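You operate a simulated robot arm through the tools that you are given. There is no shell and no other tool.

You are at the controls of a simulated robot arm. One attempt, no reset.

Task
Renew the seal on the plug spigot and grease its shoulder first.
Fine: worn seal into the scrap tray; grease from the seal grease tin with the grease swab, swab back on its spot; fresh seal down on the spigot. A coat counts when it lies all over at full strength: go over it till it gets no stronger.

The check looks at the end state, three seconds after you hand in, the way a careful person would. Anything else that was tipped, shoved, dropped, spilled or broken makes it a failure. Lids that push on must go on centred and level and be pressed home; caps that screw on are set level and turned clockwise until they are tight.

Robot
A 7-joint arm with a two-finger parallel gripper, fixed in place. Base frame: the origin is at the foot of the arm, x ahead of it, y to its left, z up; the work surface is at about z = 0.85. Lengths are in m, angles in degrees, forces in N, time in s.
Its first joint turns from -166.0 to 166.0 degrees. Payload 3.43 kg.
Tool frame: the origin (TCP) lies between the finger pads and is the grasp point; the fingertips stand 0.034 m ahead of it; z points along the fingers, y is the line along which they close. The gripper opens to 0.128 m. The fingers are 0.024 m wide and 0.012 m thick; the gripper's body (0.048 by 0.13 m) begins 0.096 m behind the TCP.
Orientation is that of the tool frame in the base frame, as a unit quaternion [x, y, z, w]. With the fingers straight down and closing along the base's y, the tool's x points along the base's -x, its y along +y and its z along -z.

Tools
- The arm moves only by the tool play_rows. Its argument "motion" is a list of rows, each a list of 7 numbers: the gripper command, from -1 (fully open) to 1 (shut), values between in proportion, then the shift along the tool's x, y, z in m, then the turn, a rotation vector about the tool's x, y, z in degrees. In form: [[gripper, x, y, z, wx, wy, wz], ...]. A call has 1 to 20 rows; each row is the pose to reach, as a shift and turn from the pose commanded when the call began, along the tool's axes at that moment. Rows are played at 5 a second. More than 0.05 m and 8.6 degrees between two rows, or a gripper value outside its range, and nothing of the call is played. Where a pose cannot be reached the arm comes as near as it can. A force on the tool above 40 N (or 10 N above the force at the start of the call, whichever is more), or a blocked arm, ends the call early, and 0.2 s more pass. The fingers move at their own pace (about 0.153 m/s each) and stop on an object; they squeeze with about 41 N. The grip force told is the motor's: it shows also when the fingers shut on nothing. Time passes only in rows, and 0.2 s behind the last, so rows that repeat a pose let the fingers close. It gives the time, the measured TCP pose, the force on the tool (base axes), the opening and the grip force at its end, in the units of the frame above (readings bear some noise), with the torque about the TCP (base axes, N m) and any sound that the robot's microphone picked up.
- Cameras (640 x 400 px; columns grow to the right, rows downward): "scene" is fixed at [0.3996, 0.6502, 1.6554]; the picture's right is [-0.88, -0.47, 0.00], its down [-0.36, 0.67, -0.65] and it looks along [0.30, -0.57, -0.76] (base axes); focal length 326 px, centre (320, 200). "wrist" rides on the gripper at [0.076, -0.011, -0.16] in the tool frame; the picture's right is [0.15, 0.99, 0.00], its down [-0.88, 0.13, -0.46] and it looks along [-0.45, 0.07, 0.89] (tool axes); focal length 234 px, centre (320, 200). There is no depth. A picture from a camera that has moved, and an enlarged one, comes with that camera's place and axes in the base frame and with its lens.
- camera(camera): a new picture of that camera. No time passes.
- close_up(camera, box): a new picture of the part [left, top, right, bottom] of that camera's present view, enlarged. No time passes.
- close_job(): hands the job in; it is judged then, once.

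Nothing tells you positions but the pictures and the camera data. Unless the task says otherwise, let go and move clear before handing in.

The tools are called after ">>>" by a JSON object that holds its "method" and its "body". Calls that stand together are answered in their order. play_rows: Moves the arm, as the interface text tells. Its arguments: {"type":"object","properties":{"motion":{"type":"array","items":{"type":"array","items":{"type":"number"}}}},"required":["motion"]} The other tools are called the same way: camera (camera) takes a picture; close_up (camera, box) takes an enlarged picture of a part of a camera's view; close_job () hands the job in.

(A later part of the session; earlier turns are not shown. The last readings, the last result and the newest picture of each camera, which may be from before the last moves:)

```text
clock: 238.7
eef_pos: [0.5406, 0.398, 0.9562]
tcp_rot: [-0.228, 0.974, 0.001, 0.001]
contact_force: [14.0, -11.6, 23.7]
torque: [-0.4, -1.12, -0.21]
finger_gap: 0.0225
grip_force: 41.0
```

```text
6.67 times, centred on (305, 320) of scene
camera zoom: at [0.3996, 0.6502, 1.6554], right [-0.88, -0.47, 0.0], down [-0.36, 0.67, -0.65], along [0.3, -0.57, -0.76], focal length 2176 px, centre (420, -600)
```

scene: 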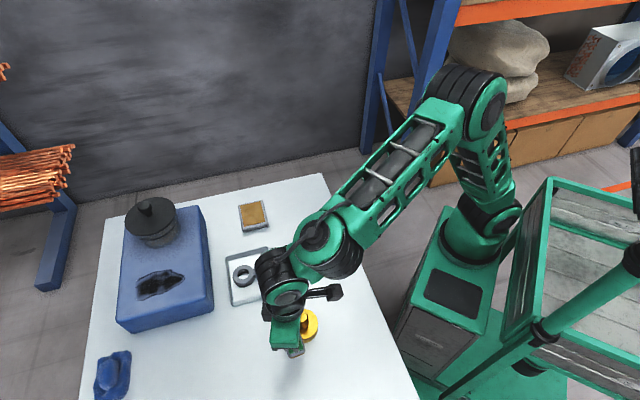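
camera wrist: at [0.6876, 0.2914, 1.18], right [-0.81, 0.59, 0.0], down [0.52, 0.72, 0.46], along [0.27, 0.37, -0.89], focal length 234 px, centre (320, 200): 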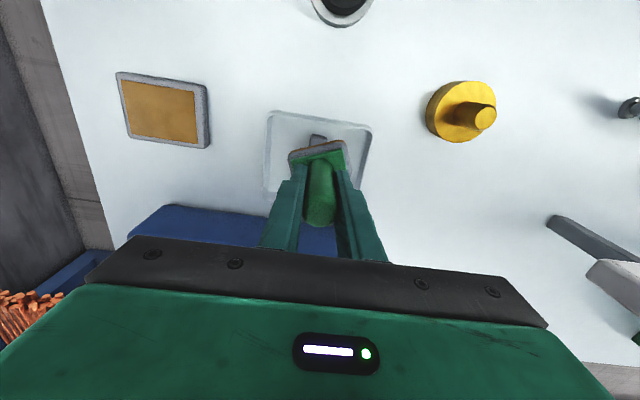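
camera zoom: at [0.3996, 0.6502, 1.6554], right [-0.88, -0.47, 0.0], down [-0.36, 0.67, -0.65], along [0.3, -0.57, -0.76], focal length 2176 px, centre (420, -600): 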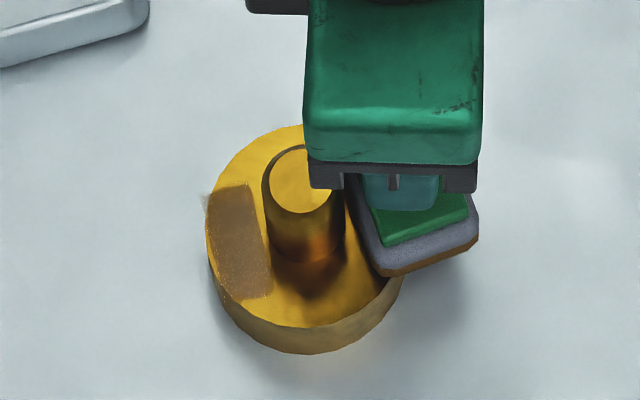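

Lifting to inspect the robot side.

>>> {"method": "play_rows", "body": {"motion": [[1, 0.001, 0, -0.01, 0, 0, 0], [1, 0.002, 0, -0.03, 0, 0, 0], [1, 0.02, -0.02, -0.055, 0, 0, 0], [1, 0.05, -0.04, -0.06, 0, 0, 0], [1, 0.05, -0.04, -0.06, 0, 0, 0]]}}

>>> {"method": "close_up", "body": {"camera": "scene", "box": [283, 303, 323, 343]}}

```text
clock: 239.8
eef_pos: [0.5123, 0.3407, 1.0177]
tcp_rot: [-0.23, 0.973, 0.0, -0.001]
contact_force: [0.7, 0.4, -0.1]
torque: [0.01, 0.02, -0.02]
finger_gap: 0.0226
grip_force: 41.2
```

```text
10.00 times, centred on (303, 323) of scene
camera zoom: at [0.3996, 0.6502, 1.6554], right [-0.88, -0.47, 0.0], down [-0.36, 0.67, -0.65], along [0.3, -0.57, -0.76], focal length 3265 px, centre (490, -1030)
```

zoom: 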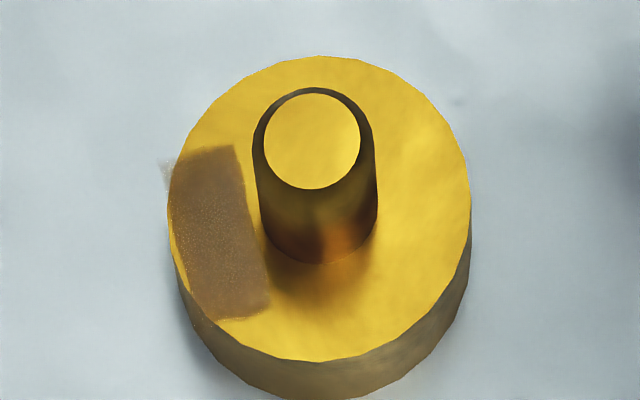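

The robot side stays bare while the far-side rectangle stays crisp, so the area to be greased is that marked-off rectangle on the far side of the post. I'll go over that patch repeatedly until it no longer gets stronger.

>>> {"method": "play_rows", "body": {"motion": [[1, -0.02, 0.01, -0.005, 0, 0, 0], [1, -0.055, 0.03, -0.005, 0, 0, 0], [1, -0.09, 0.05, -0.005, 0, 0, 0], [1, -0.1181, 0.0635, -0.005, 0, 0, 0], [1, -0.1181, 0.0635, -0.005, 0, 0, 0], [1, -0.1181, 0.0635, 0.02, 0, 0, 0], [1, -0.1181, 0.0635, 0.045, 0, 0, 0], [1, -0.1181, 0.0635, 0.057, 0, 0, 0], [1, -0.1181, 0.0635, 0.057, 0, 0, 0]]}}

>>> {"method": "close_up", "body": {"camera": "scene", "box": [260, 285, 330, 345]}}

>>> {"method": "close_up", "body": {"camera": "wrist", "box": [240, 60, 400, 240]}}

```text
clock: 241.8
eef_pos: [0.5905, 0.4503, 0.9593]
tcp_rot: [-0.229, 0.973, 0.0, 0.001]
contact_force: [0.5, 0.0, -1.5]
torque: [0.0, -0.01, -0.01]
finger_gap: 0.0223
grip_force: 41.4
```

```text
6.67 times, centred on (295, 315) of scene
camera zoom: at [0.3996, 0.6502, 1.6554], right [-0.88, -0.47, 0.0], down [-0.36, 0.67, -0.65], along [0.3, -0.57, -0.76], focal length 2176 px, centre (487, -567)
```

zoom: 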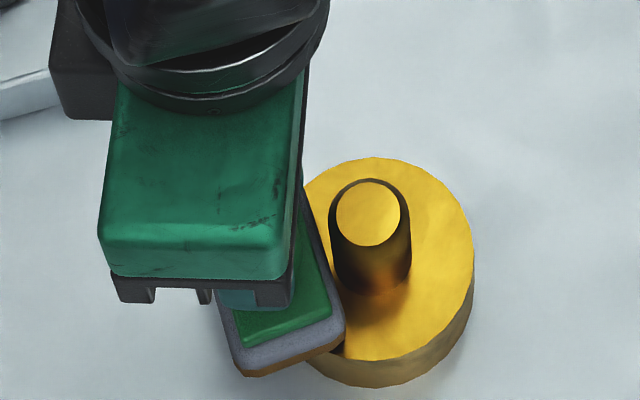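

```text
2.22 times, centred on (320, 150) of wrist
camera zoom: at [0.5284, 0.4067, 1.1178], right [-0.57, 0.82, 0.0], down [0.73, 0.51, 0.46], along [0.37, 0.26, -0.89], focal length 520 px, centre (320, 311)
```

zoom: 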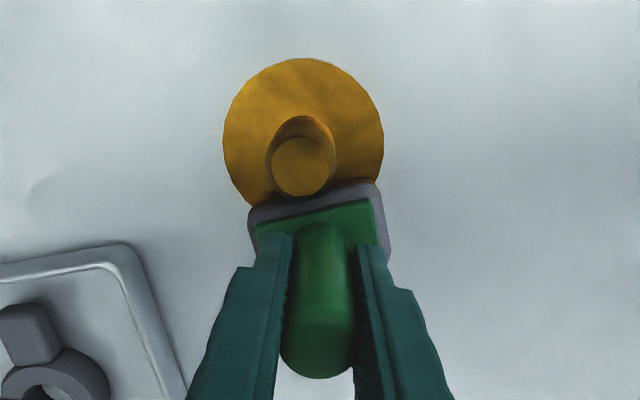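

>>> {"method": "play_rows", "body": {"motion": [[1, 0, 0, 0.001, 0, 0, 0], [1, 0, 0, 0.002, 0, 0, 0], [1, 0, 0, 0.002, 0, 0, 0]]}}

```text
clock: 242.7
eef_pos: [0.5892, 0.4504, 0.9568]
tcp_rot: [-0.229, 0.973, 0.0, 0.001]
contact_force: [0.3, 0.0, -0.6]
torque: [0.02, 0.01, 0.0]
finger_gap: 0.0227
grip_force: 40.9
```

>>> {"method": "play_rows", "body": {"motion": [[1, 0, 0, 0.001, 0, 0, 0], [1, 0, 0, 0.0015, 0, 0, 0], [1, 0, 0, 0.0015, 0, 0, 0]]}}

```text
clock: 243.4
eef_pos: [0.5905, 0.4505, 0.9553]
tcp_rot: [-0.229, 0.973, 0.0, 0.0]
contact_force: [0.1, 0.1, 8.7]
torque: [-0.14, -0.08, -0.02]
finger_gap: 0.0228
grip_force: 40.8
```

Good contact on the far side. Going over the patch back and forth.

>>> {"method": "play_rows", "body": {"motion": [[1, 0.002, 0.0057, 0, 0, 0, 0], [1, 0.0039, 0.0113, 0, 0, 0, 0], [1, 0.0059, 0.017, 0, 0, 0, 0], [1, 0.0039, 0.0113, 0, 0, 0, 0], [1, 0.002, 0.0057, 0.0001, 0, 0, 0], [1, 0, 0, 0.0001, 0, 0, 0], [1, -0.002, -0.0057, 0.0001, 0, 0, 0], [1, -0.0039, -0.0113, 0.0002, 0, 0, 0], [1, -0.0059, -0.017, 0.0002, 0, 0, 0], [1, -0.0039, -0.0113, 0.0002, 0, 0, 0], [1, -0.002, -0.0057, 0.0003, 0, 0, 0], [1, 0, 0, 0.0003, 0, 0, 0], [1, 0.002, 0.0057, 0.0003, 0, 0, 0], [1, 0.0039, 0.0113, 0.0003, 0, 0, 0], [1, 0.0059, 0.017, 0.0003, 0, 0, 0], [1, 0.0039, 0.0113, 0.0003, 0, 0, 0], [1, 0.002, 0.0057, 0.0003, 0, 0, 0], [1, 0, 0, 0.0003, 0, 0, 0]]}}

>>> {"method": "close_up", "body": {"camera": "wrist", "box": [240, 60, 400, 240]}}

```text
clock: 245.9
eef_pos: [0.589, 0.4421, 0.965]
tcp_rot: [-0.222, 0.975, -0.001, 0.011]
contact_force: [7.3, 10.6, 9.7]
torque: [0.81, -0.3, -0.14]
finger_gap: 0.0218
grip_force: 41.2
stopped in row 12: the force on the tool passed its limit at 44 N (the readings are from after the stop); the commanded pose is now the measured one
```

```text
2.22 times, centred on (320, 150) of wrist
camera zoom: at [0.5234, 0.3996, 1.1222], right [-0.56, 0.83, -0.01], down [0.73, 0.5, 0.47], along [0.4, 0.26, -0.88], focal length 520 px, centre (320, 311)
```

zoom: 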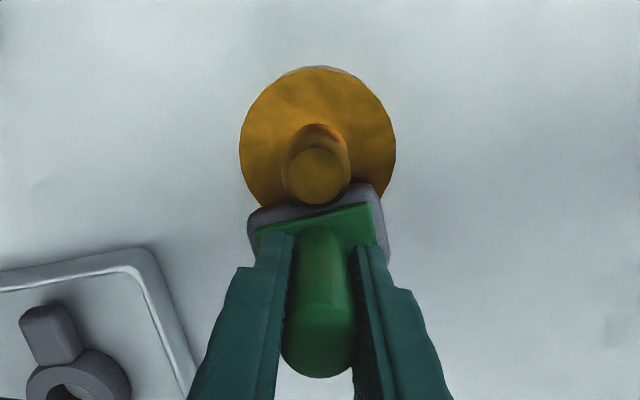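

The force limit tripped (pad probably caught on the post). Lifting clear and checking that nothing moved.

>>> {"method": "play_rows", "body": {"motion": [[1, -0.001, 0, -0.01, 0, 0, 0], [1, -0.003, 0, -0.03, 0, 0, 0], [1, -0.01, 0, -0.055, 0, 0, 0], [1, -0.03, -0.02, -0.06, 0, 0, 0], [1, -0.06, -0.05, -0.06, 0, 0, 0], [1, -0.06, -0.05, -0.06, 0, 0, 0]]}}

>>> {"method": "close_up", "body": {"camera": "scene", "box": [283, 303, 323, 343]}}

>>> {"method": "close_up", "body": {"camera": "wrist", "box": [230, 20, 420, 250]}}

```text
clock: 247.3
eef_pos: [0.6647, 0.4227, 1.0232]
tcp_rot: [-0.221, 0.975, -0.003, 0.007]
contact_force: [-0.4, -0.2, -0.8]
torque: [0.0, 0.0, -0.03]
finger_gap: 0.0224
grip_force: 41.1
```

```text
10.00 times, centred on (303, 323) of scene
camera zoom: at [0.3996, 0.6502, 1.6554], right [-0.88, -0.47, 0.0], down [-0.36, 0.67, -0.65], along [0.3, -0.57, -0.76], focal length 3265 px, centre (490, -1030)
```

zoom: 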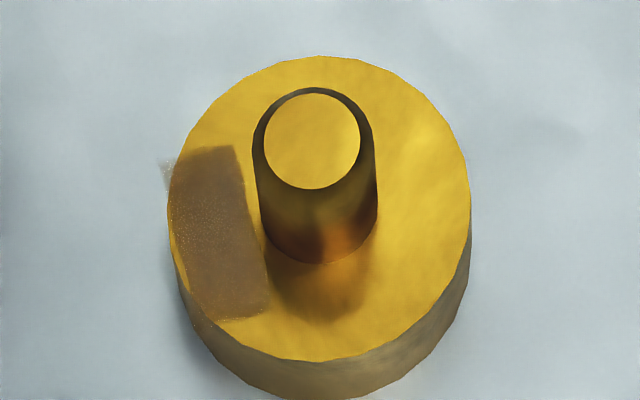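

```text
1.74 times, centred on (325, 135) of wrist
camera zoom: at [0.5991, 0.3798, 1.1814], right [-0.56, 0.83, -0.01], down [0.73, 0.5, 0.47], along [0.39, 0.25, -0.88], focal length 407 px, centre (311, 313)
```

zoom: 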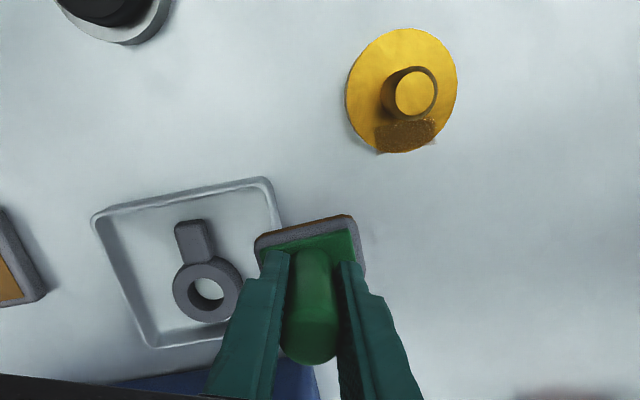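

The spigot hasn't moved, and from here the wrist camera sees the patch well. Zooming in.

>>> {"method": "close_up", "body": {"camera": "wrist", "box": [325, 30, 405, 115]}}

```text
4.71 times, centred on (365, 72) of wrist
camera zoom: at [0.5991, 0.3798, 1.1814], right [-0.56, 0.83, -0.01], down [0.73, 0.5, 0.47], along [0.39, 0.25, -0.88], focal length 1102 px, centre (108, 800)
```

zoom: 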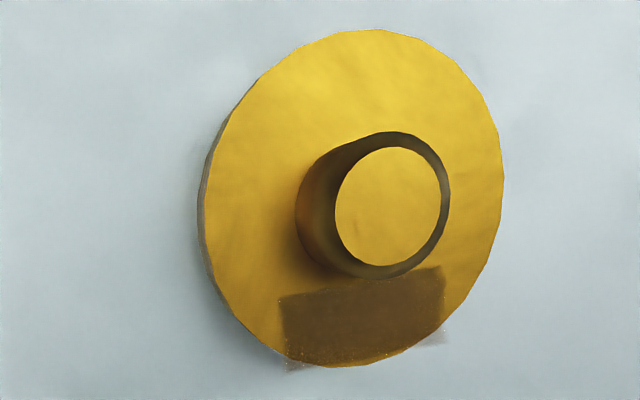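

The patch is a neat rectangle about 40 × 20 mm between post and rim. I'll straighten the tool, check the pad, and go over it again with shorter strokes and a bit more clearance from the post.

>>> {"method": "play_rows", "body": {"motion": [[1, 0, 0, 0, -0.26, 0.36, 0], [1, 0, 0, 0, -0.52, 0.71, 0], [1, 0, 0, 0, -0.52, 0.71, 0], [1, 0, 0, 0, -0.52, 0.71, 0]]}}

>>> {"method": "close_up", "body": {"camera": "wrist", "box": [250, 90, 390, 250]}}

>>> {"method": "close_up", "body": {"camera": "scene", "box": [240, 260, 310, 325]}}

```text
clock: 248.3
eef_pos: [0.6631, 0.4224, 1.024]
tcp_rot: [-0.221, 0.975, 0.0, 0.001]
contact_force: [-0.3, 0.9, -0.8]
torque: [0.03, -0.01, 0.03]
finger_gap: 0.0224
grip_force: 41.4
```

```text
2.50 times, centred on (320, 170) of wrist
camera zoom: at [0.601, 0.3793, 1.1824], right [-0.56, 0.83, 0.0], down [0.74, 0.5, 0.46], along [0.38, 0.25, -0.89], focal length 585 px, centre (320, 275)
```

zoom: 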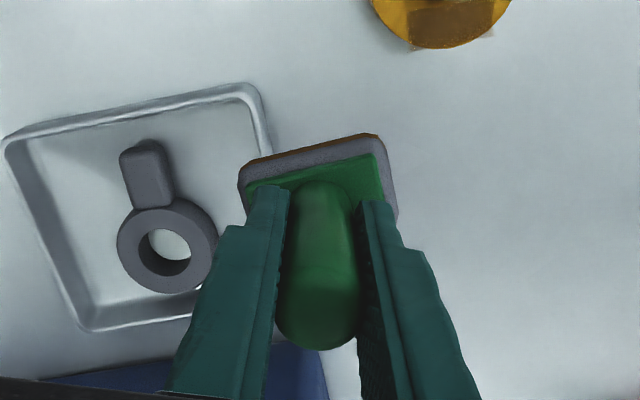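

```text
6.15 times, centred on (275, 292) of scene
camera zoom: at [0.3996, 0.6502, 1.6554], right [-0.88, -0.47, 0.0], down [-0.36, 0.67, -0.65], along [0.3, -0.57, -0.76], focal length 2009 px, centre (597, -369)
```

zoom: 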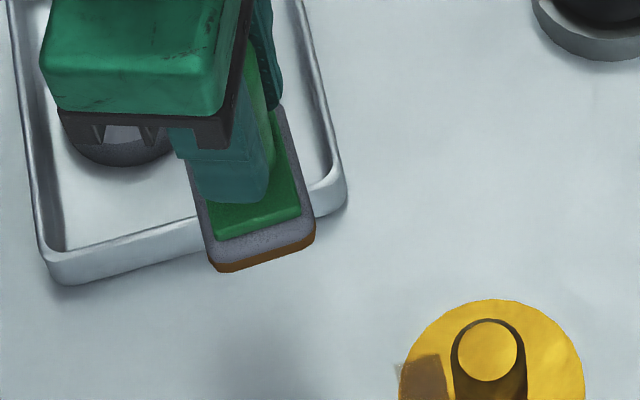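

>>> {"method": "play_rows", "body": {"motion": [[1, 0.02, 0.022, 0, 0, 0, 0], [1, 0.0532, 0.0572, 0, 0, 0, 0], [1, 0.0532, 0.0572, 0.025, 0, 0, 0], [1, 0.0532, 0.0572, 0.05, 0, 0, 0], [1, 0.0532, 0.0572, 0.063, 0, 0, 0], [1, 0.0532, 0.0572, 0.063, 0, 0, 0]]}}

>>> {"method": "play_rows", "body": {"motion": [[1, 0, 0, 0.001, 0, 0, 0], [1, 0, 0, 0.002, 0, 0, 0], [1, 0, 0, 0.002, 0, 0, 0]]}}

```text
clock: 249.7
eef_pos: [0.5909, 0.4511, 0.9614]
tcp_rot: [-0.222, 0.975, 0.0, 0.0]
contact_force: [-0.1, 0.9, -1.0]
torque: [-0.02, -0.01, -0.03]
finger_gap: 0.0222
grip_force: 41.5
```

```text
clock: 250.5
eef_pos: [0.5918, 0.4501, 0.9595]
tcp_rot: [-0.221, 0.975, -0.001, 0.001]
contact_force: [-0.8, 0.3, -0.4]
torque: [0.0, 0.04, 0.05]
finger_gap: 0.0223
grip_force: 41.3
```

>>> {"method": "play_rows", "body": {"motion": [[1, 0, 0, 0.001, 0, 0, 0], [1, 0, 0, 0.0015, 0, 0, 0], [1, 0, 0, 0.0015, 0, 0, 0]]}}

```text
clock: 251.3
eef_pos: [0.5907, 0.4508, 0.9589]
tcp_rot: [-0.222, 0.975, 0.0, 0.001]
contact_force: [0.5, 0.9, -0.4]
torque: [0.0, -0.04, 0.0]
finger_gap: 0.0223
grip_force: 41.0
```

>>> {"method": "play_rows", "body": {"motion": [[1, 0, 0, 0.001, 0, 0, 0], [1, 0, 0, 0.0015, 0, 0, 0], [1, 0, 0, 0.0015, 0, 0, 0]]}}

```text
clock: 252.1
eef_pos: [0.5921, 0.4516, 0.9577]
tcp_rot: [-0.222, 0.975, 0.001, 0.001]
contact_force: [2.0, -2.6, 19.5]
torque: [-0.06, 0.48, 0.04]
finger_gap: 0.0225
grip_force: 41.1
```

>>> {"method": "play_rows", "body": {"motion": [[1, 0, 0, -0.0006, 0, 0, 0], [1, 0.0014, 0.0037, -0.0006, 0, 0, 0], [1, 0.0028, 0.0075, -0.0006, 0, 0, 0], [1, 0.0014, 0.0037, -0.0006, 0, 0, 0], [1, 0, 0, -0.0006, 0, 0, 0], [1, -0.0014, -0.0037, -0.0005, 0, 0, 0], [1, -0.0028, -0.0075, -0.0005, 0, 0, 0], [1, -0.0014, -0.0037, -0.0005, 0, 0, 0], [1, 0, 0, -0.0005, 0, 0, 0], [1, 0.0014, 0.0037, -0.0004, 0, 0, 0], [1, 0.0028, 0.0075, -0.0004, 0, 0, 0], [1, 0.0014, 0.0037, -0.0004, 0, 0, 0], [1, 0, 0, -0.0004, 0, 0, 0]]}}

```text
clock: 254.9
eef_pos: [0.5891, 0.4513, 0.9558]
tcp_rot: [-0.224, 0.975, 0.001, 0.001]
contact_force: [-6.6, 9.0, 11.0]
torque: [0.73, 0.8, -0.24]
finger_gap: 0.0225
grip_force: 40.7
```

Contact steady. Another round of strokes.

>>> {"method": "play_rows", "body": {"motion": [[1, -0.0014, -0.0037, 0, 0, 0, 0], [1, -0.0028, -0.0075, 0, 0, 0, 0], [1, -0.0014, -0.0037, 0, 0, 0, 0], [1, 0, 0, 0.0001, 0, 0, 0], [1, 0.0014, 0.0037, 0.0001, 0, 0, 0], [1, 0.0028, 0.0075, 0.0001, 0, 0, 0], [1, 0.0014, 0.0037, 0.0001, 0, 0, 0], [1, 0, 0, 0.0002, 0, 0, 0], [1, -0.0014, -0.0037, 0.0002, 0, 0, 0], [1, -0.0028, -0.0075, 0.0002, 0, 0, 0], [1, -0.0014, -0.0037, 0.0002, 0, 0, 0], [1, 0, 0, 0.0002, 0, 0, 0], [1, 0.0014, 0.0037, 0.0002, 0, 0, 0], [1, 0.0028, 0.0075, 0.0002, 0, 0, 0], [1, 0.0014, 0.0037, 0.0002, 0, 0, 0], [1, 0, 0, 0.0002, 0, 0, 0]]}}

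>>> {"method": "play_rows", "body": {"motion": [[1, -0.001, 0, -0.01, 0, 0, 0], [1, -0.003, 0, -0.03, 0, 0, 0], [1, -0.02, -0.02, -0.06, 0, 0, 0], [1, -0.0532, -0.0572, -0.066, 0, 0, 0], [1, -0.0532, -0.0572, -0.066, 0, 0, 0]]}}

>>> {"method": "close_up", "body": {"camera": "scene", "box": [283, 303, 323, 343]}}

>>> {"method": "close_up", "body": {"camera": "wrist", "box": [325, 30, 405, 115]}}

```text
clock: 258.3
eef_pos: [0.5905, 0.4523, 0.9558]
tcp_rot: [-0.224, 0.975, -0.001, 0.0]
contact_force: [-5.6, 3.5, 6.5]
torque: [0.31, 0.61, -0.05]
finger_gap: 0.0227
grip_force: 41.1
```

```text
refused: row 4 steps farther than a row can; nothing moved
```

```text
10.00 times, centred on (303, 323) of scene
camera zoom: at [0.3996, 0.6502, 1.6554], right [-0.88, -0.47, 0.0], down [-0.36, 0.67, -0.65], along [0.3, -0.57, -0.76], focal length 3265 px, centre (490, -1030)
```

zoom: 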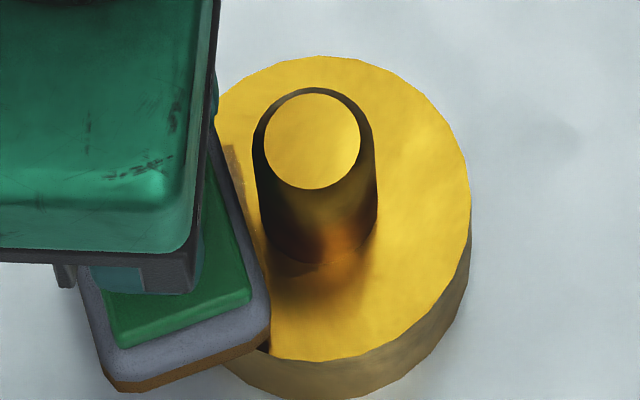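

```text
4.71 times, centred on (365, 72) of wrist
camera zoom: at [0.527, 0.4082, 1.1149], right [-0.56, 0.83, 0.0], down [0.74, 0.5, 0.46], along [0.38, 0.26, -0.89], focal length 1102 px, centre (108, 800)
```

zoom: 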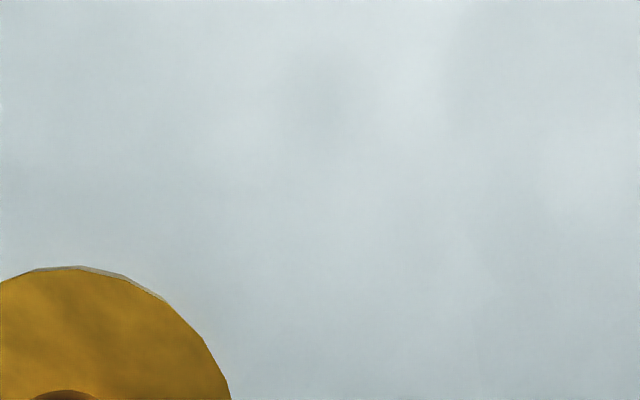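

>>> {"method": "play_rows", "body": {"motion": [[1, -0.001, 0, -0.01, 0, 0, 0], [1, -0.003, 0, -0.035, 0, 0, 0], [1, -0.02, -0.02, -0.06, 0, 0, 0], [1, -0.04, -0.04, -0.066, 0, 0, 0], [1, -0.0532, -0.0572, -0.066, 0, 0, 0], [1, -0.0532, -0.0572, -0.066, 0, 0, 0]]}}

>>> {"method": "close_up", "body": {"camera": "scene", "box": [283, 303, 323, 343]}}

>>> {"method": "close_up", "body": {"camera": "wrist", "box": [325, 30, 405, 115]}}

```text
clock: 259.7
eef_pos: [0.664, 0.4238, 1.0222]
tcp_rot: [-0.222, 0.975, -0.001, 0.001]
contact_force: [-0.6, 0.0, -1.7]
torque: [-0.01, -0.01, -0.03]
finger_gap: 0.0224
grip_force: 41.0
```

```text
10.00 times, centred on (303, 323) of scene
camera zoom: at [0.3996, 0.6502, 1.6554], right [-0.88, -0.47, 0.0], down [-0.36, 0.67, -0.65], along [0.3, -0.57, -0.76], focal length 3265 px, centre (490, -1030)
```

zoom: 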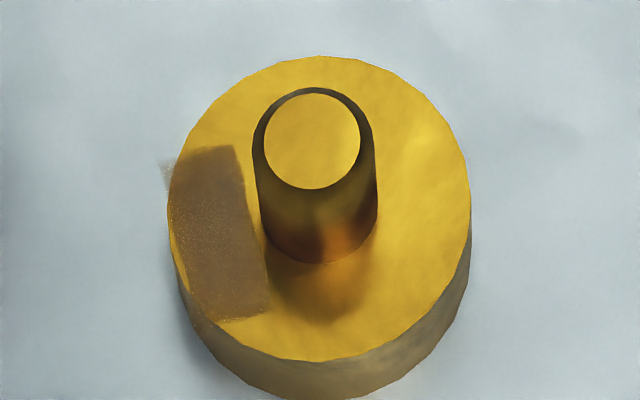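

```text
4.71 times, centred on (365, 72) of wrist
camera zoom: at [0.601, 0.3798, 1.181], right [-0.56, 0.83, 0.0], down [0.74, 0.5, 0.46], along [0.38, 0.25, -0.89], focal length 1102 px, centre (108, 800)
```

zoom: 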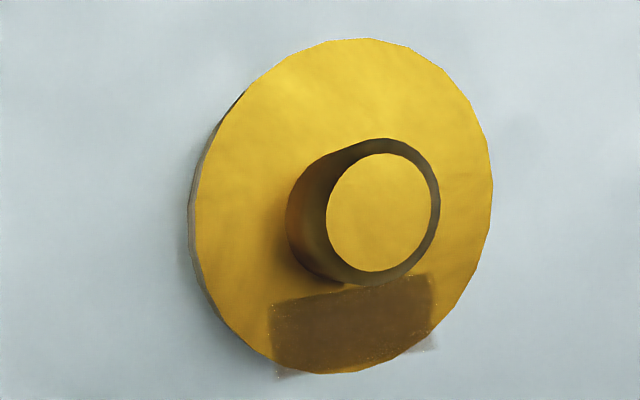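

The patch looks the same as before this last round. I'll zoom in harder to check that it's even everywhere.

>>> {"method": "close_up", "body": {"camera": "wrist", "box": [350, 70, 390, 100]}}

>>> {"method": "close_up", "body": {"camera": "scene", "box": [283, 310, 303, 340]}}

```text
13.33 times, centred on (370, 85) of wrist
camera zoom: at [0.601, 0.3798, 1.181], right [-0.56, 0.83, 0.0], down [0.74, 0.5, 0.46], along [0.38, 0.25, -0.89], focal length 3122 px, centre (-347, 1733)
```

zoom: 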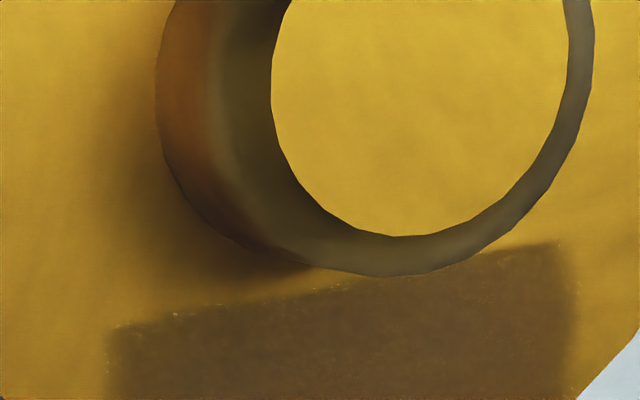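

```text
13.33 times, centred on (293, 325) of scene
camera zoom: at [0.3996, 0.6502, 1.6554], right [-0.88, -0.47, 0.0], down [-0.36, 0.67, -0.65], along [0.3, -0.57, -0.76], focal length 4353 px, centre (680, -1467)
```

zoom: 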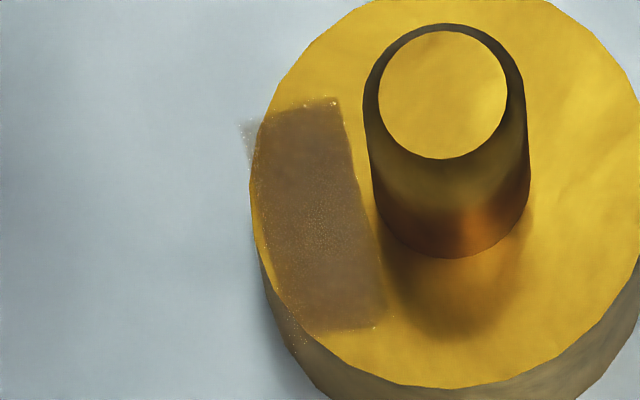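

The patch is even and matches the previous picture, so it's at full strength. To be sure nothing else on the shoulder needs it, I'll also rub the two remaining sides with the fully loaded pad, starting with the back side.

>>> {"method": "play_rows", "body": {"motion": [[1, 0.035, 0.0004, 0, 0, 0, 0], [1, 0.0728, 0.0008, 0, 0, 0, 0], [1, 0.0728, 0.0008, 0.025, 0, 0, 0], [1, 0.0728, 0.0008, 0.05, 0, 0, 0], [1, 0.0728, 0.0008, 0.062, 0, 0, 0], [1, 0.0728, 0.0008, 0.062, 0, 0, 0]]}}

>>> {"method": "close_up", "body": {"camera": "scene", "box": [265, 275, 345, 345]}}

```text
clock: 261.1
eef_pos: [0.5979, 0.392, 0.9594]
tcp_rot: [-0.223, 0.975, 0.0, 0.0]
contact_force: [-0.4, 0.6, -1.2]
torque: [0.0, -0.04, -0.02]
finger_gap: 0.0226
grip_force: 40.9
```

```text
5.71 times, centred on (305, 310) of scene
camera zoom: at [0.3996, 0.6502, 1.6554], right [-0.88, -0.47, 0.0], down [-0.36, 0.67, -0.65], along [0.3, -0.57, -0.76], focal length 1866 px, centre (406, -429)
```

zoom: 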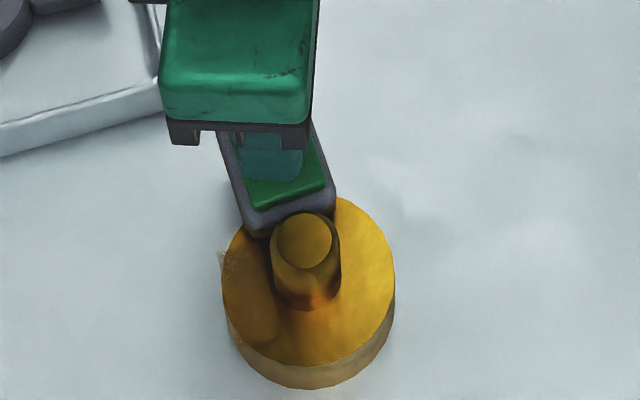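

>>> {"method": "play_rows", "body": {"motion": [[1, 0, 0, 0.001, 0, 0, 0], [1, 0, 0, 0.0025, 0, 0, 0], [1, 0, 0, 0.0025, 0, 0, 0]]}}

```text
clock: 261.9
eef_pos: [0.5977, 0.3914, 0.9572]
tcp_rot: [-0.221, 0.975, -0.001, 0.001]
contact_force: [0.0, 0.0, -1.2]
torque: [-0.02, 0.0, 0.01]
finger_gap: 0.0226
grip_force: 41.4
```

>>> {"method": "play_rows", "body": {"motion": [[1, 0, 0, 0.001, 0, 0, 0], [1, 0, 0, 0.002, 0, 0, 0], [1, 0, 0, 0.002, 0, 0, 0]]}}

```text
clock: 262.7
eef_pos: [0.5978, 0.3904, 0.9555]
tcp_rot: [-0.221, 0.975, -0.001, 0.002]
contact_force: [-0.8, -1.1, 11.3]
torque: [-0.02, 0.45, 0.09]
finger_gap: 0.0226
grip_force: 40.7
```

>>> {"method": "play_rows", "body": {"motion": [[1, 0.0047, -0.0018, 0, 0, 0, 0], [1, 0.0094, -0.0035, 0, 0, 0, 0], [1, 0.0047, -0.0018, 0, 0, 0, 0], [1, 0, 0, 0, 0, 0, 0], [1, -0.0047, 0.0018, 0.0001, 0, 0, 0], [1, -0.0094, 0.0035, 0.0002, 0, 0, 0], [1, -0.0047, 0.0018, 0.0002, 0, 0, 0], [1, 0, 0, 0.0003, 0, 0, 0], [1, 0.0047, -0.0018, 0.0003, 0, 0, 0], [1, 0, 0, 0.0003, 0, 0, 0], [1, 0.0, -0.001, -0.01, 0, 0, 0], [1, -0.002, -0.002, -0.035, 0, 0, 0], [1, -0.03, -0.003, -0.055, 0, 0, 0], [1, -0.0728, -0.0008, -0.065, 0, 0, 0], [1, -0.0728, -0.0008, -0.065, 0, 0, 0]]}}

>>> {"method": "close_up", "body": {"camera": "scene", "box": [283, 303, 323, 343]}}

>>> {"method": "close_up", "body": {"camera": "wrist", "box": [325, 30, 405, 115]}}

```text
clock: 265.9
eef_pos: [0.6638, 0.4229, 1.021]
tcp_rot: [-0.222, 0.975, -0.001, 0.001]
contact_force: [-0.6, 0.2, -0.9]
torque: [-0.02, 0.02, 0.0]
finger_gap: 0.0225
grip_force: 41.2
```

```text
10.00 times, centred on (303, 323) of scene
camera zoom: at [0.3996, 0.6502, 1.6554], right [-0.88, -0.47, 0.0], down [-0.36, 0.67, -0.65], along [0.3, -0.57, -0.76], focal length 3265 px, centre (490, -1030)
```

zoom: 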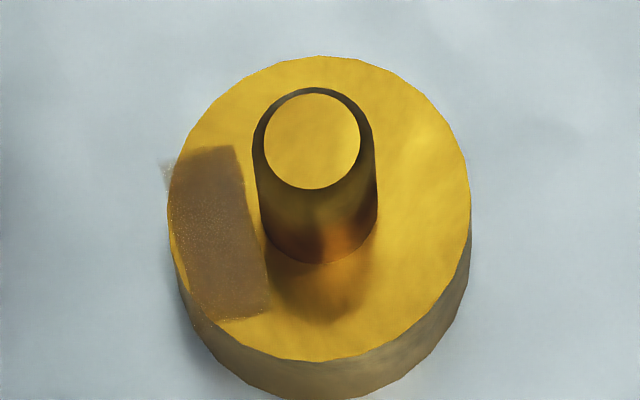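

```text
4.71 times, centred on (365, 72) of wrist
camera zoom: at [0.6007, 0.3802, 1.1791], right [-0.56, 0.83, 0.0], down [0.74, 0.5, 0.46], along [0.38, 0.25, -0.89], focal length 1102 px, centre (108, 800)
```

zoom: 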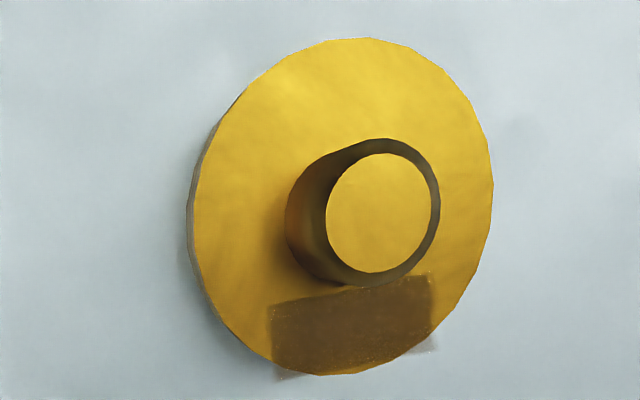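

No other area takes grease; the patch is the whole coating area. One more pass over it with the pad closer to the post, to be certain of the inner edge.

>>> {"method": "play_rows", "body": {"motion": [[1, 0.02, 0.022, 0, 0, 0, 0], [1, 0.0555, 0.0571, 0, 0, 0, 0], [1, 0.0555, 0.0571, 0.025, 0, 0, 0], [1, 0.0555, 0.0571, 0.05, 0, 0, 0], [1, 0.0555, 0.0571, 0.062, 0, 0, 0], [1, 0.0555, 0.0571, 0.062, 0, 0, 0]]}}

>>> {"method": "play_rows", "body": {"motion": [[1, 0, 0, 0.001, 0, 0, 0], [1, 0, 0, 0.002, 0, 0, 0], [1, 0, 0, 0.002, 0, 0, 0]]}}

```text
clock: 267.3
eef_pos: [0.5878, 0.4498, 0.9582]
tcp_rot: [-0.222, 0.975, 0.0, 0.001]
contact_force: [0.3, -0.8, -0.3]
torque: [-0.02, -0.01, -0.01]
finger_gap: 0.0223
grip_force: 41.2
```

```text
clock: 268.1
eef_pos: [0.5888, 0.45, 0.9561]
tcp_rot: [-0.222, 0.975, -0.001, 0.0]
contact_force: [0.0, -1.2, -1.0]
torque: [-0.02, 0.02, 0.0]
finger_gap: 0.0224
grip_force: 40.8
```

>>> {"method": "play_rows", "body": {"motion": [[1, 0, 0, 0.001, 0, 0, 0], [1, 0, 0, 0.0015, 0, 0, 0], [1, 0, 0, 0.0015, 0, 0, 0]]}}

```text
clock: 268.9
eef_pos: [0.5881, 0.4501, 0.955]
tcp_rot: [-0.221, 0.975, 0.0, 0.001]
contact_force: [0.6, -0.8, -1.0]
torque: [-0.01, 0.04, 0.01]
finger_gap: 0.0225
grip_force: 41.2
```

>>> {"method": "play_rows", "body": {"motion": [[1, 0, 0, 0.001, 0, 0, 0], [1, 0, 0, 0.0012, 0, 0, 0], [1, 0, 0, 0.0012, 0, 0, 0]]}}

```text
clock: 269.7
eef_pos: [0.5894, 0.4503, 0.9553]
tcp_rot: [-0.222, 0.975, 0.0, 0.002]
contact_force: [-2.3, -2.7, 16.6]
torque: [-0.35, 0.31, -0.01]
finger_gap: 0.0224
grip_force: 40.9
```

>>> {"method": "play_rows", "body": {"motion": [[1, 0, 0, -0.0004, 0, 0, 0], [1, 0.0011, 0.0028, -0.0004, 0, 0, 0], [1, 0.0021, 0.0056, -0.0004, 0, 0, 0], [1, 0.0011, 0.0028, -0.0004, 0, 0, 0], [1, 0, 0, -0.0004, 0, 0, 0], [1, -0.0011, -0.0028, -0.0004, 0, 0, 0], [1, -0.0021, -0.0056, -0.0004, 0, 0, 0], [1, -0.0011, -0.0028, -0.0003, 0, 0, 0], [1, 0, 0, -0.0003, 0, 0, 0], [1, 0.0011, 0.0028, -0.0003, 0, 0, 0], [1, 0.0021, 0.0056, -0.0003, 0, 0, 0], [1, 0.0011, 0.0028, -0.0003, 0, 0, 0], [1, 0, 0, -0.0003, 0, 0, 0], [1, -0.0011, -0.0028, -0.0003, 0, 0, 0], [1, -0.0021, -0.0056, -0.0003, 0, 0, 0], [1, 0, 0, -0.0003, 0, 0, 0]]}}

>>> {"method": "play_rows", "body": {"motion": [[1, -0.002, 0.001, -0.002, 0, 0, 0], [1, -0.003, 0.001, -0.03, 0, 0, 0], [1, -0.02, -0.02, -0.06, 0, 0, 0], [1, -0.04, -0.04, -0.066, 0, 0, 0], [1, -0.0555, -0.0571, -0.066, 0, 0, 0], [1, -0.0555, -0.0571, -0.066, 0, 0, 0]]}}

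>>> {"method": "close_up", "body": {"camera": "scene", "box": [283, 303, 323, 343]}}

>>> {"method": "close_up", "body": {"camera": "wrist", "box": [325, 30, 405, 115]}}

```text
clock: 273.1
eef_pos: [0.5897, 0.4477, 0.9546]
tcp_rot: [-0.22, 0.976, -0.001, 0.001]
contact_force: [1.6, -11.2, 22.4]
torque: [-0.65, 0.23, 0.2]
finger_gap: 0.0226
grip_force: 40.8
```

```text
clock: 274.5
eef_pos: [0.6631, 0.4234, 1.0196]
tcp_rot: [-0.222, 0.975, -0.001, 0.001]
contact_force: [-0.5, -0.3, -2.2]
torque: [-0.03, 0.01, 0.02]
finger_gap: 0.0225
grip_force: 41.0
```

```text
10.00 times, centred on (303, 323) of scene
camera zoom: at [0.3996, 0.6502, 1.6554], right [-0.88, -0.47, 0.0], down [-0.36, 0.67, -0.65], along [0.3, -0.57, -0.76], focal length 3265 px, centre (490, -1030)
```

zoom: 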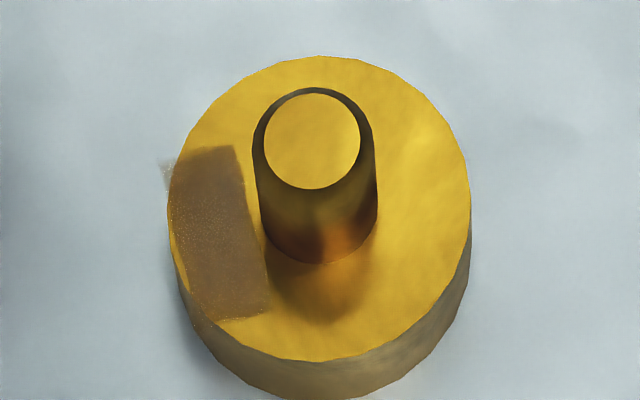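

```text
4.71 times, centred on (365, 72) of wrist
camera zoom: at [0.5998, 0.3794, 1.1787], right [-0.56, 0.83, 0.0], down [0.74, 0.5, 0.46], along [0.38, 0.25, -0.89], focal length 1102 px, centre (108, 800)
```

zoom: 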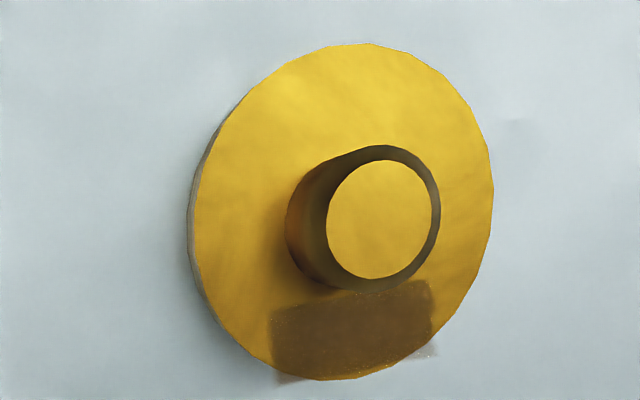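

The coat hasn't changed, so it's at full strength over its whole area. Returning the swab to its spot.

>>> {"method": "play_rows", "body": {"motion": [[1, 0.005, -0.02, -0.01, 0, 0, 0.7], [1, 0.013, -0.058, -0.01, 0, 0, 0.7], [1, 0.021, -0.098, -0.01, 0, 0, 0.7], [1, 0.029, -0.138, -0.01, 0, 0, 0.7], [1, 0.037, -0.178, -0.01, 0, 0, 0.7], [1, 0.045, -0.218, -0.01, 0, 0, 0.7], [1, 0.053, -0.258, -0.01, 0, 0, 0.7], [1, 0.061, -0.298, -0.01, 0, 0, 0.7], [1, 0.067, -0.328, -0.01, 0, 0, 0.7], [1, 0.0697, -0.343, -0.01, 0, 0, 0.7], [1, 0.0697, -0.343, -0.01, 0, 0, 0.7], [1, 0.0697, -0.343, -0.01, 0, 0, 0.7]]}}

>>> {"method": "close_up", "body": {"camera": "scene", "box": [270, 140, 350, 215]}}

>>> {"method": "close_up", "body": {"camera": "wrist", "box": [250, 90, 390, 250]}}

```text
clock: 277.1
eef_pos: [0.7485, 0.0827, 1.0305]
tcp_rot: [-0.216, 0.976, -0.001, 0.001]
contact_force: [-0.9, 0.5, -1.5]
torque: [-0.01, -0.01, -0.01]
finger_gap: 0.0227
grip_force: 41.2
```

```text
5.33 times, centred on (310, 178) of scene
camera zoom: at [0.3996, 0.6502, 1.6554], right [-0.88, -0.47, 0.0], down [-0.36, 0.67, -0.65], along [0.3, -0.57, -0.76], focal length 1741 px, centre (373, 320)
```

zoom: 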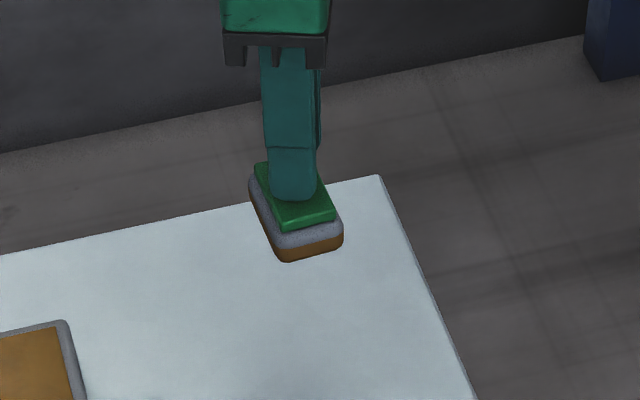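

```text
2.50 times, centred on (320, 170) of wrist
camera zoom: at [0.685, 0.0404, 1.189], right [-0.55, 0.84, 0.0], down [0.74, 0.49, 0.46], along [0.38, 0.25, -0.89], focal length 585 px, centre (320, 275)
```

zoom: 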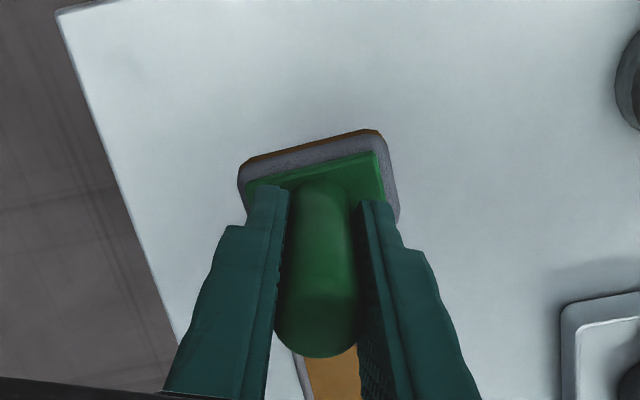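

The pad direction is right; it needs about 4 mm in +x to match its original place. Adjusting and lowering carefully.

>>> {"method": "play_rows", "body": {"motion": [[1, -0.0018, -0.0009, 0.025, 0, 0, 0], [1, -0.0036, -0.0017, 0.055, 0, 0, 0], [1, -0.0036, -0.0017, 0.08, 0, 0, 0], [1, -0.0036, -0.0017, 0.095, 0, 0, 0], [1, -0.0036, -0.0017, 0.0985, 0, 0, 0], [1, -0.0036, -0.0017, 0.0985, 0, 0, 0]]}}

>>> {"method": "close_up", "body": {"camera": "scene", "box": [270, 150, 350, 225]}}

```text
clock: 278.5
eef_pos: [0.7538, 0.0808, 0.9321]
tcp_rot: [-0.216, 0.976, -0.001, 0.001]
contact_force: [-1.0, 0.9, -0.5]
torque: [-0.01, 0.02, -0.02]
finger_gap: 0.0226
grip_force: 40.2
```

```text
5.33 times, centred on (310, 188) of scene
camera zoom: at [0.3996, 0.6502, 1.6554], right [-0.88, -0.47, 0.0], down [-0.36, 0.67, -0.65], along [0.3, -0.57, -0.76], focal length 1741 px, centre (373, 267)
```

zoom: 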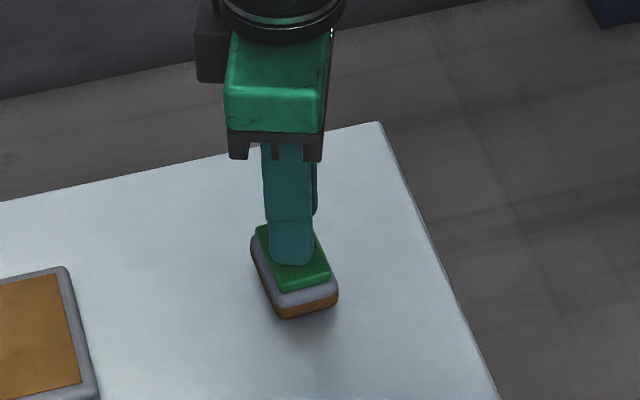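

Slight overshoot; correcting 3 mm and stepping down to touch.

>>> {"method": "play_rows", "body": {"motion": [[1, 0.0014, 0.0006, 0, 0, 0, 0], [1, 0.0025, 0.0012, 0.002, 0, 0, 0], [1, 0.0025, 0.0012, 0.004, 0, 0, 0], [1, 0.0025, 0.0012, 0.004, 0, 0, 0]]}}

```text
clock: 279.5
eef_pos: [0.7504, 0.0839, 0.9284]
tcp_rot: [-0.215, 0.977, -0.001, 0.001]
contact_force: [0.0, -0.5, -1.1]
torque: [-0.01, 0.01, 0.01]
finger_gap: 0.0223
grip_force: 40.4
```

>>> {"method": "play_rows", "body": {"motion": [[1, 0, 0, 0.001, 0, 0, 0], [1, 0, 0, 0.002, 0, 0, 0], [1, 0, 0, 0.002, 0, 0, 0]]}}

```text
clock: 280.3
eef_pos: [0.7505, 0.0824, 0.9246]
tcp_rot: [-0.216, 0.976, 0.0, 0.001]
contact_force: [0.2, -0.6, -1.2]
torque: [0.01, -0.01, 0.01]
finger_gap: 0.0227
grip_force: 40.7
```

>>> {"method": "play_rows", "body": {"motion": [[1, 0, 0, 0.001, 0, 0, 0], [1, 0, 0, 0.0015, 0, 0, 0], [1, 0, 0, 0.0015, 0, 0, 0]]}}

>>> {"method": "close_up", "body": {"camera": "scene", "box": [270, 150, 350, 225]}}

```text
clock: 281.1
eef_pos: [0.7506, 0.0824, 0.9251]
tcp_rot: [-0.215, 0.977, -0.001, 0.002]
contact_force: [-1.2, 0.2, 0.5]
torque: [0.0, -0.01, 0.01]
finger_gap: 0.0227
grip_force: 40.9
```

```text
5.33 times, centred on (310, 188) of scene
camera zoom: at [0.3996, 0.6502, 1.6554], right [-0.88, -0.47, 0.0], down [-0.36, 0.67, -0.65], along [0.3, -0.57, -0.76], focal length 1741 px, centre (373, 267)
```

zoom: 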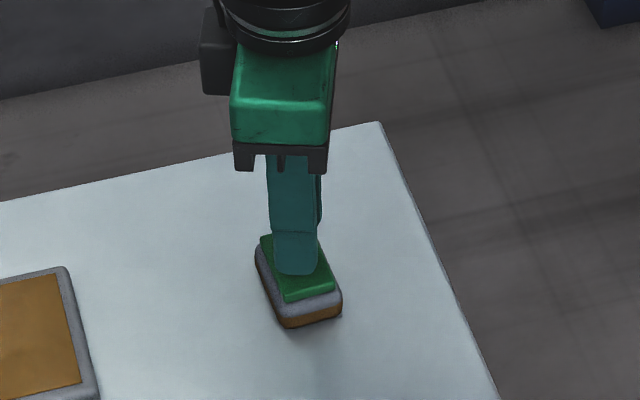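

Just touching, and the corners match the original picture within a pixel or two. Setting it down fully and releasing.

>>> {"method": "play_rows", "body": {"motion": [[1, 0, 0, 0.0006, 0, 0, 0], [1, 0, 0, 0.0006, 0, 0, 0]]}}

```text
clock: 281.7
eef_pos: [0.7494, 0.0824, 0.9237]
tcp_rot: [-0.216, 0.976, 0.0, 0.002]
contact_force: [-1.2, -0.4, 8.3]
torque: [0.07, -0.1, 0.02]
finger_gap: 0.0225
grip_force: 41.1
```

>>> {"method": "play_rows", "body": {"motion": [[0.7, 0, 0, 0, 0, 0, 0], [0.5, 0, 0, 0, 0, 0, 0], [0.2, 0, 0, 0, 0, 0, 0], [0, 0, 0, 0, 0, 0, 0], [0, 0, 0, 0, 0, 0, 0], [0, 0, 0, -0.03, 0, 0, 0], [0, 0, 0, -0.07, 0, 0, 0], [0, 0, 0, -0.11, 0, 0, 0], [0, 0, 0, -0.12, 0, 0, 0]]}}

>>> {"method": "close_up", "body": {"camera": "scene", "box": [270, 150, 350, 225]}}

>>> {"method": "close_up", "body": {"camera": "scene", "box": [220, 170, 350, 260]}}

>>> {"method": "close_up", "body": {"camera": "wrist", "box": [240, 90, 400, 210]}}

```text
clock: 283.7
eef_pos: [0.7502, 0.0829, 1.0443]
tcp_rot: [-0.216, 0.976, -0.001, 0.001]
contact_force: [0.1, -0.3, 0.3]
torque: [-0.02, 0.01, 0.0]
finger_gap: 0.0641
grip_force: 0.0
```

```text
5.33 times, centred on (310, 188) of scene
camera zoom: at [0.3996, 0.6502, 1.6554], right [-0.88, -0.47, 0.0], down [-0.36, 0.67, -0.65], along [0.3, -0.57, -0.76], focal length 1741 px, centre (373, 267)
```

zoom: 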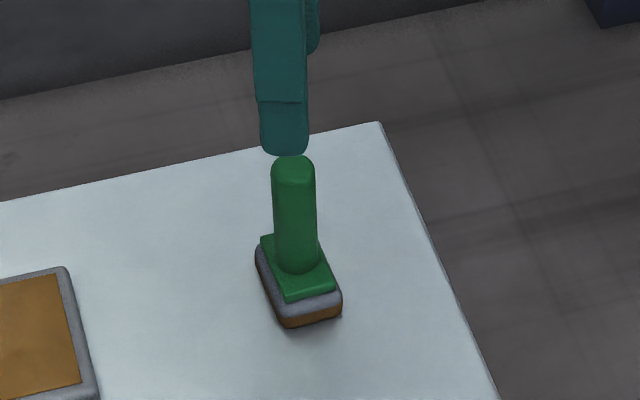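

```text
4.44 times, centred on (285, 215) of scene
camera zoom: at [0.3996, 0.6502, 1.6554], right [-0.88, -0.47, 0.0], down [-0.36, 0.67, -0.65], along [0.3, -0.57, -0.76], focal length 1451 px, centre (476, 133)
```

zoom: 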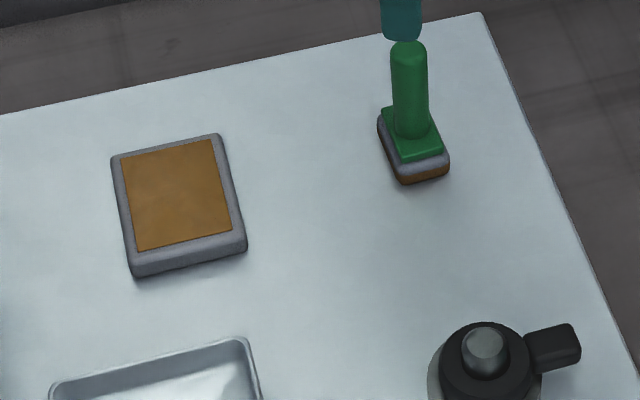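

```text
3.33 times, centred on (320, 150) of wrist
camera zoom: at [0.687, 0.0408, 1.203], right [-0.55, 0.84, 0.0], down [0.74, 0.49, 0.46], along [0.38, 0.25, -0.89], focal length 781 px, centre (320, 367)
```

zoom: 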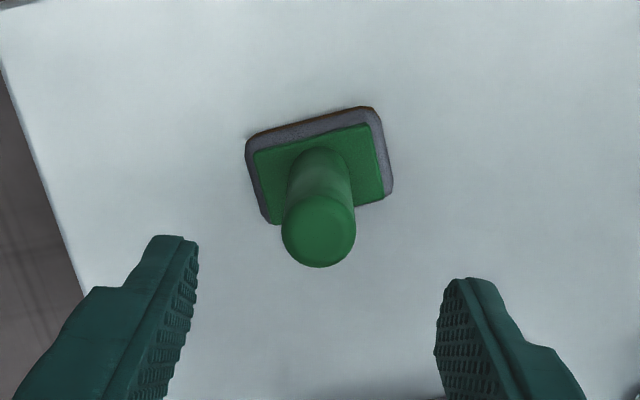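

Swab, tin and black seal all match the opening picture. Now for the fresh seal: moving over the black seal's tab.

>>> {"method": "play_rows", "body": {"motion": [[0, 0.012, 0.02, 0, 0, 0, -3], [0, 0.03, 0.052, 0, 0, 0, -7], [0, 0.05, 0.086, 0, 0, 0, -11], [0, 0.07, 0.12, 0, 0, 0, -15], [0, 0.088, 0.15, 0, 0, 0, -19], [0, 0.1041, 0.1772, 0, 0, 0, -20.5], [0, 0.1041, 0.1772, 0, 0, 0, -20.5], [0, 0.1041, 0.1772, 0.04, 0, 0, -20.5], [0, 0.1041, 0.1772, 0.08, 0, 0, -20.5], [0, 0.1041, 0.1772, 0.095, 0, 0, -20.5], [0, 0.1041, 0.1772, 0.095, 0, 0, -20.5]]}}

>>> {"method": "close_up", "body": {"camera": "wrist", "box": [230, 140, 410, 250]}}

>>> {"method": "close_up", "body": {"camera": "scene", "box": [285, 210, 365, 280]}}

```text
clock: 286.1
eef_pos: [0.5822, 0.1981, 0.9484]
tcp_rot: [-0.386, 0.922, -0.001, 0.002]
contact_force: [0.4, 0.1, -0.6]
torque: [0.01, 0.02, 0.01]
finger_gap: 0.0641
grip_force: 0.3
```

```text
3.56 times, centred on (320, 195) of wrist
camera zoom: at [0.537, 0.137, 1.1066], right [-0.81, 0.59, 0.0], down [0.52, 0.72, 0.46], along [0.27, 0.37, -0.89], focal length 833 px, centre (320, 218)
```

zoom: 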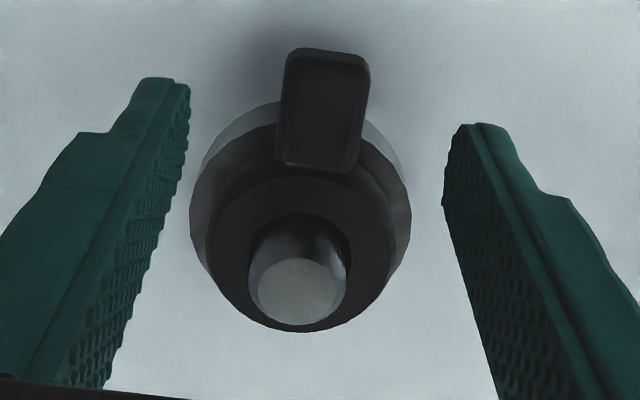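

```text
5.71 times, centred on (325, 245) of scene
camera zoom: at [0.3996, 0.6502, 1.6554], right [-0.88, -0.47, 0.0], down [-0.36, 0.67, -0.65], along [0.3, -0.57, -0.76], focal length 1866 px, centre (291, -57)
```

zoom: 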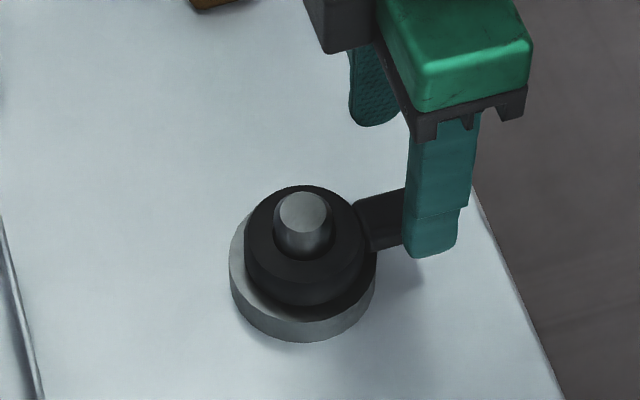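

Aligned. Gripping the fresh seal's tab and lifting.

>>> {"method": "play_rows", "body": {"motion": [[0, 0, 0.0008, 0.02, 0, 0, 0], [0, 0, 0.0008, 0.04, 0, 0, 0], [0, 0, 0.0008, 0.0505, 0, 0, 0], [0, 0, 0.0008, 0.0505, 0, 0, 0], [0.4, 0, 0.0008, 0.0505, 0, 0, 0], [0.7, 0, 0.0008, 0.0505, 0, 0, 0], [1, 0, 0.0008, 0.0505, 0, 0, 0], [1, 0, 0.0008, 0.0505, 0, 0, 0], [1, 0, 0.0008, 0.0505, 0, 0, 0]]}}

>>> {"method": "play_rows", "body": {"motion": [[1, 0, 0, -0.003, 0, 0, 0], [1, 0, 0, -0.007, 0, 0, 0], [1, 0, 0, -0.013, 0, 0, 0], [1, 0, 0, -0.02, 0, 0, 0], [1, 0, 0, -0.02, 0, 0, 0]]}}

>>> {"method": "close_up", "body": {"camera": "scene", "box": [285, 210, 365, 280]}}

```text
clock: 288.1
eef_pos: [0.5802, 0.1994, 0.8985]
tcp_rot: [-0.386, 0.923, -0.001, 0.0]
contact_force: [-0.1, -0.5, -0.1]
torque: [-0.03, 0.0, 0.0]
finger_gap: 0.0223
grip_force: 40.9
```

```text
clock: 289.3
eef_pos: [0.5802, 0.1997, 0.9183]
tcp_rot: [-0.386, 0.923, 0.0, 0.001]
contact_force: [-0.2, 0.5, -0.7]
torque: [-0.04, 0.03, 0.01]
finger_gap: 0.0228
grip_force: 40.9
```

```text
5.71 times, centred on (325, 245) of scene
camera zoom: at [0.3996, 0.6502, 1.6554], right [-0.88, -0.47, 0.0], down [-0.36, 0.67, -0.65], along [0.3, -0.57, -0.76], focal length 1866 px, centre (291, -57)
```

zoom: 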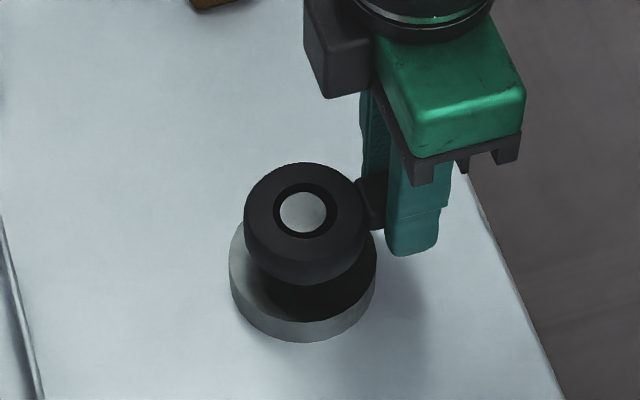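

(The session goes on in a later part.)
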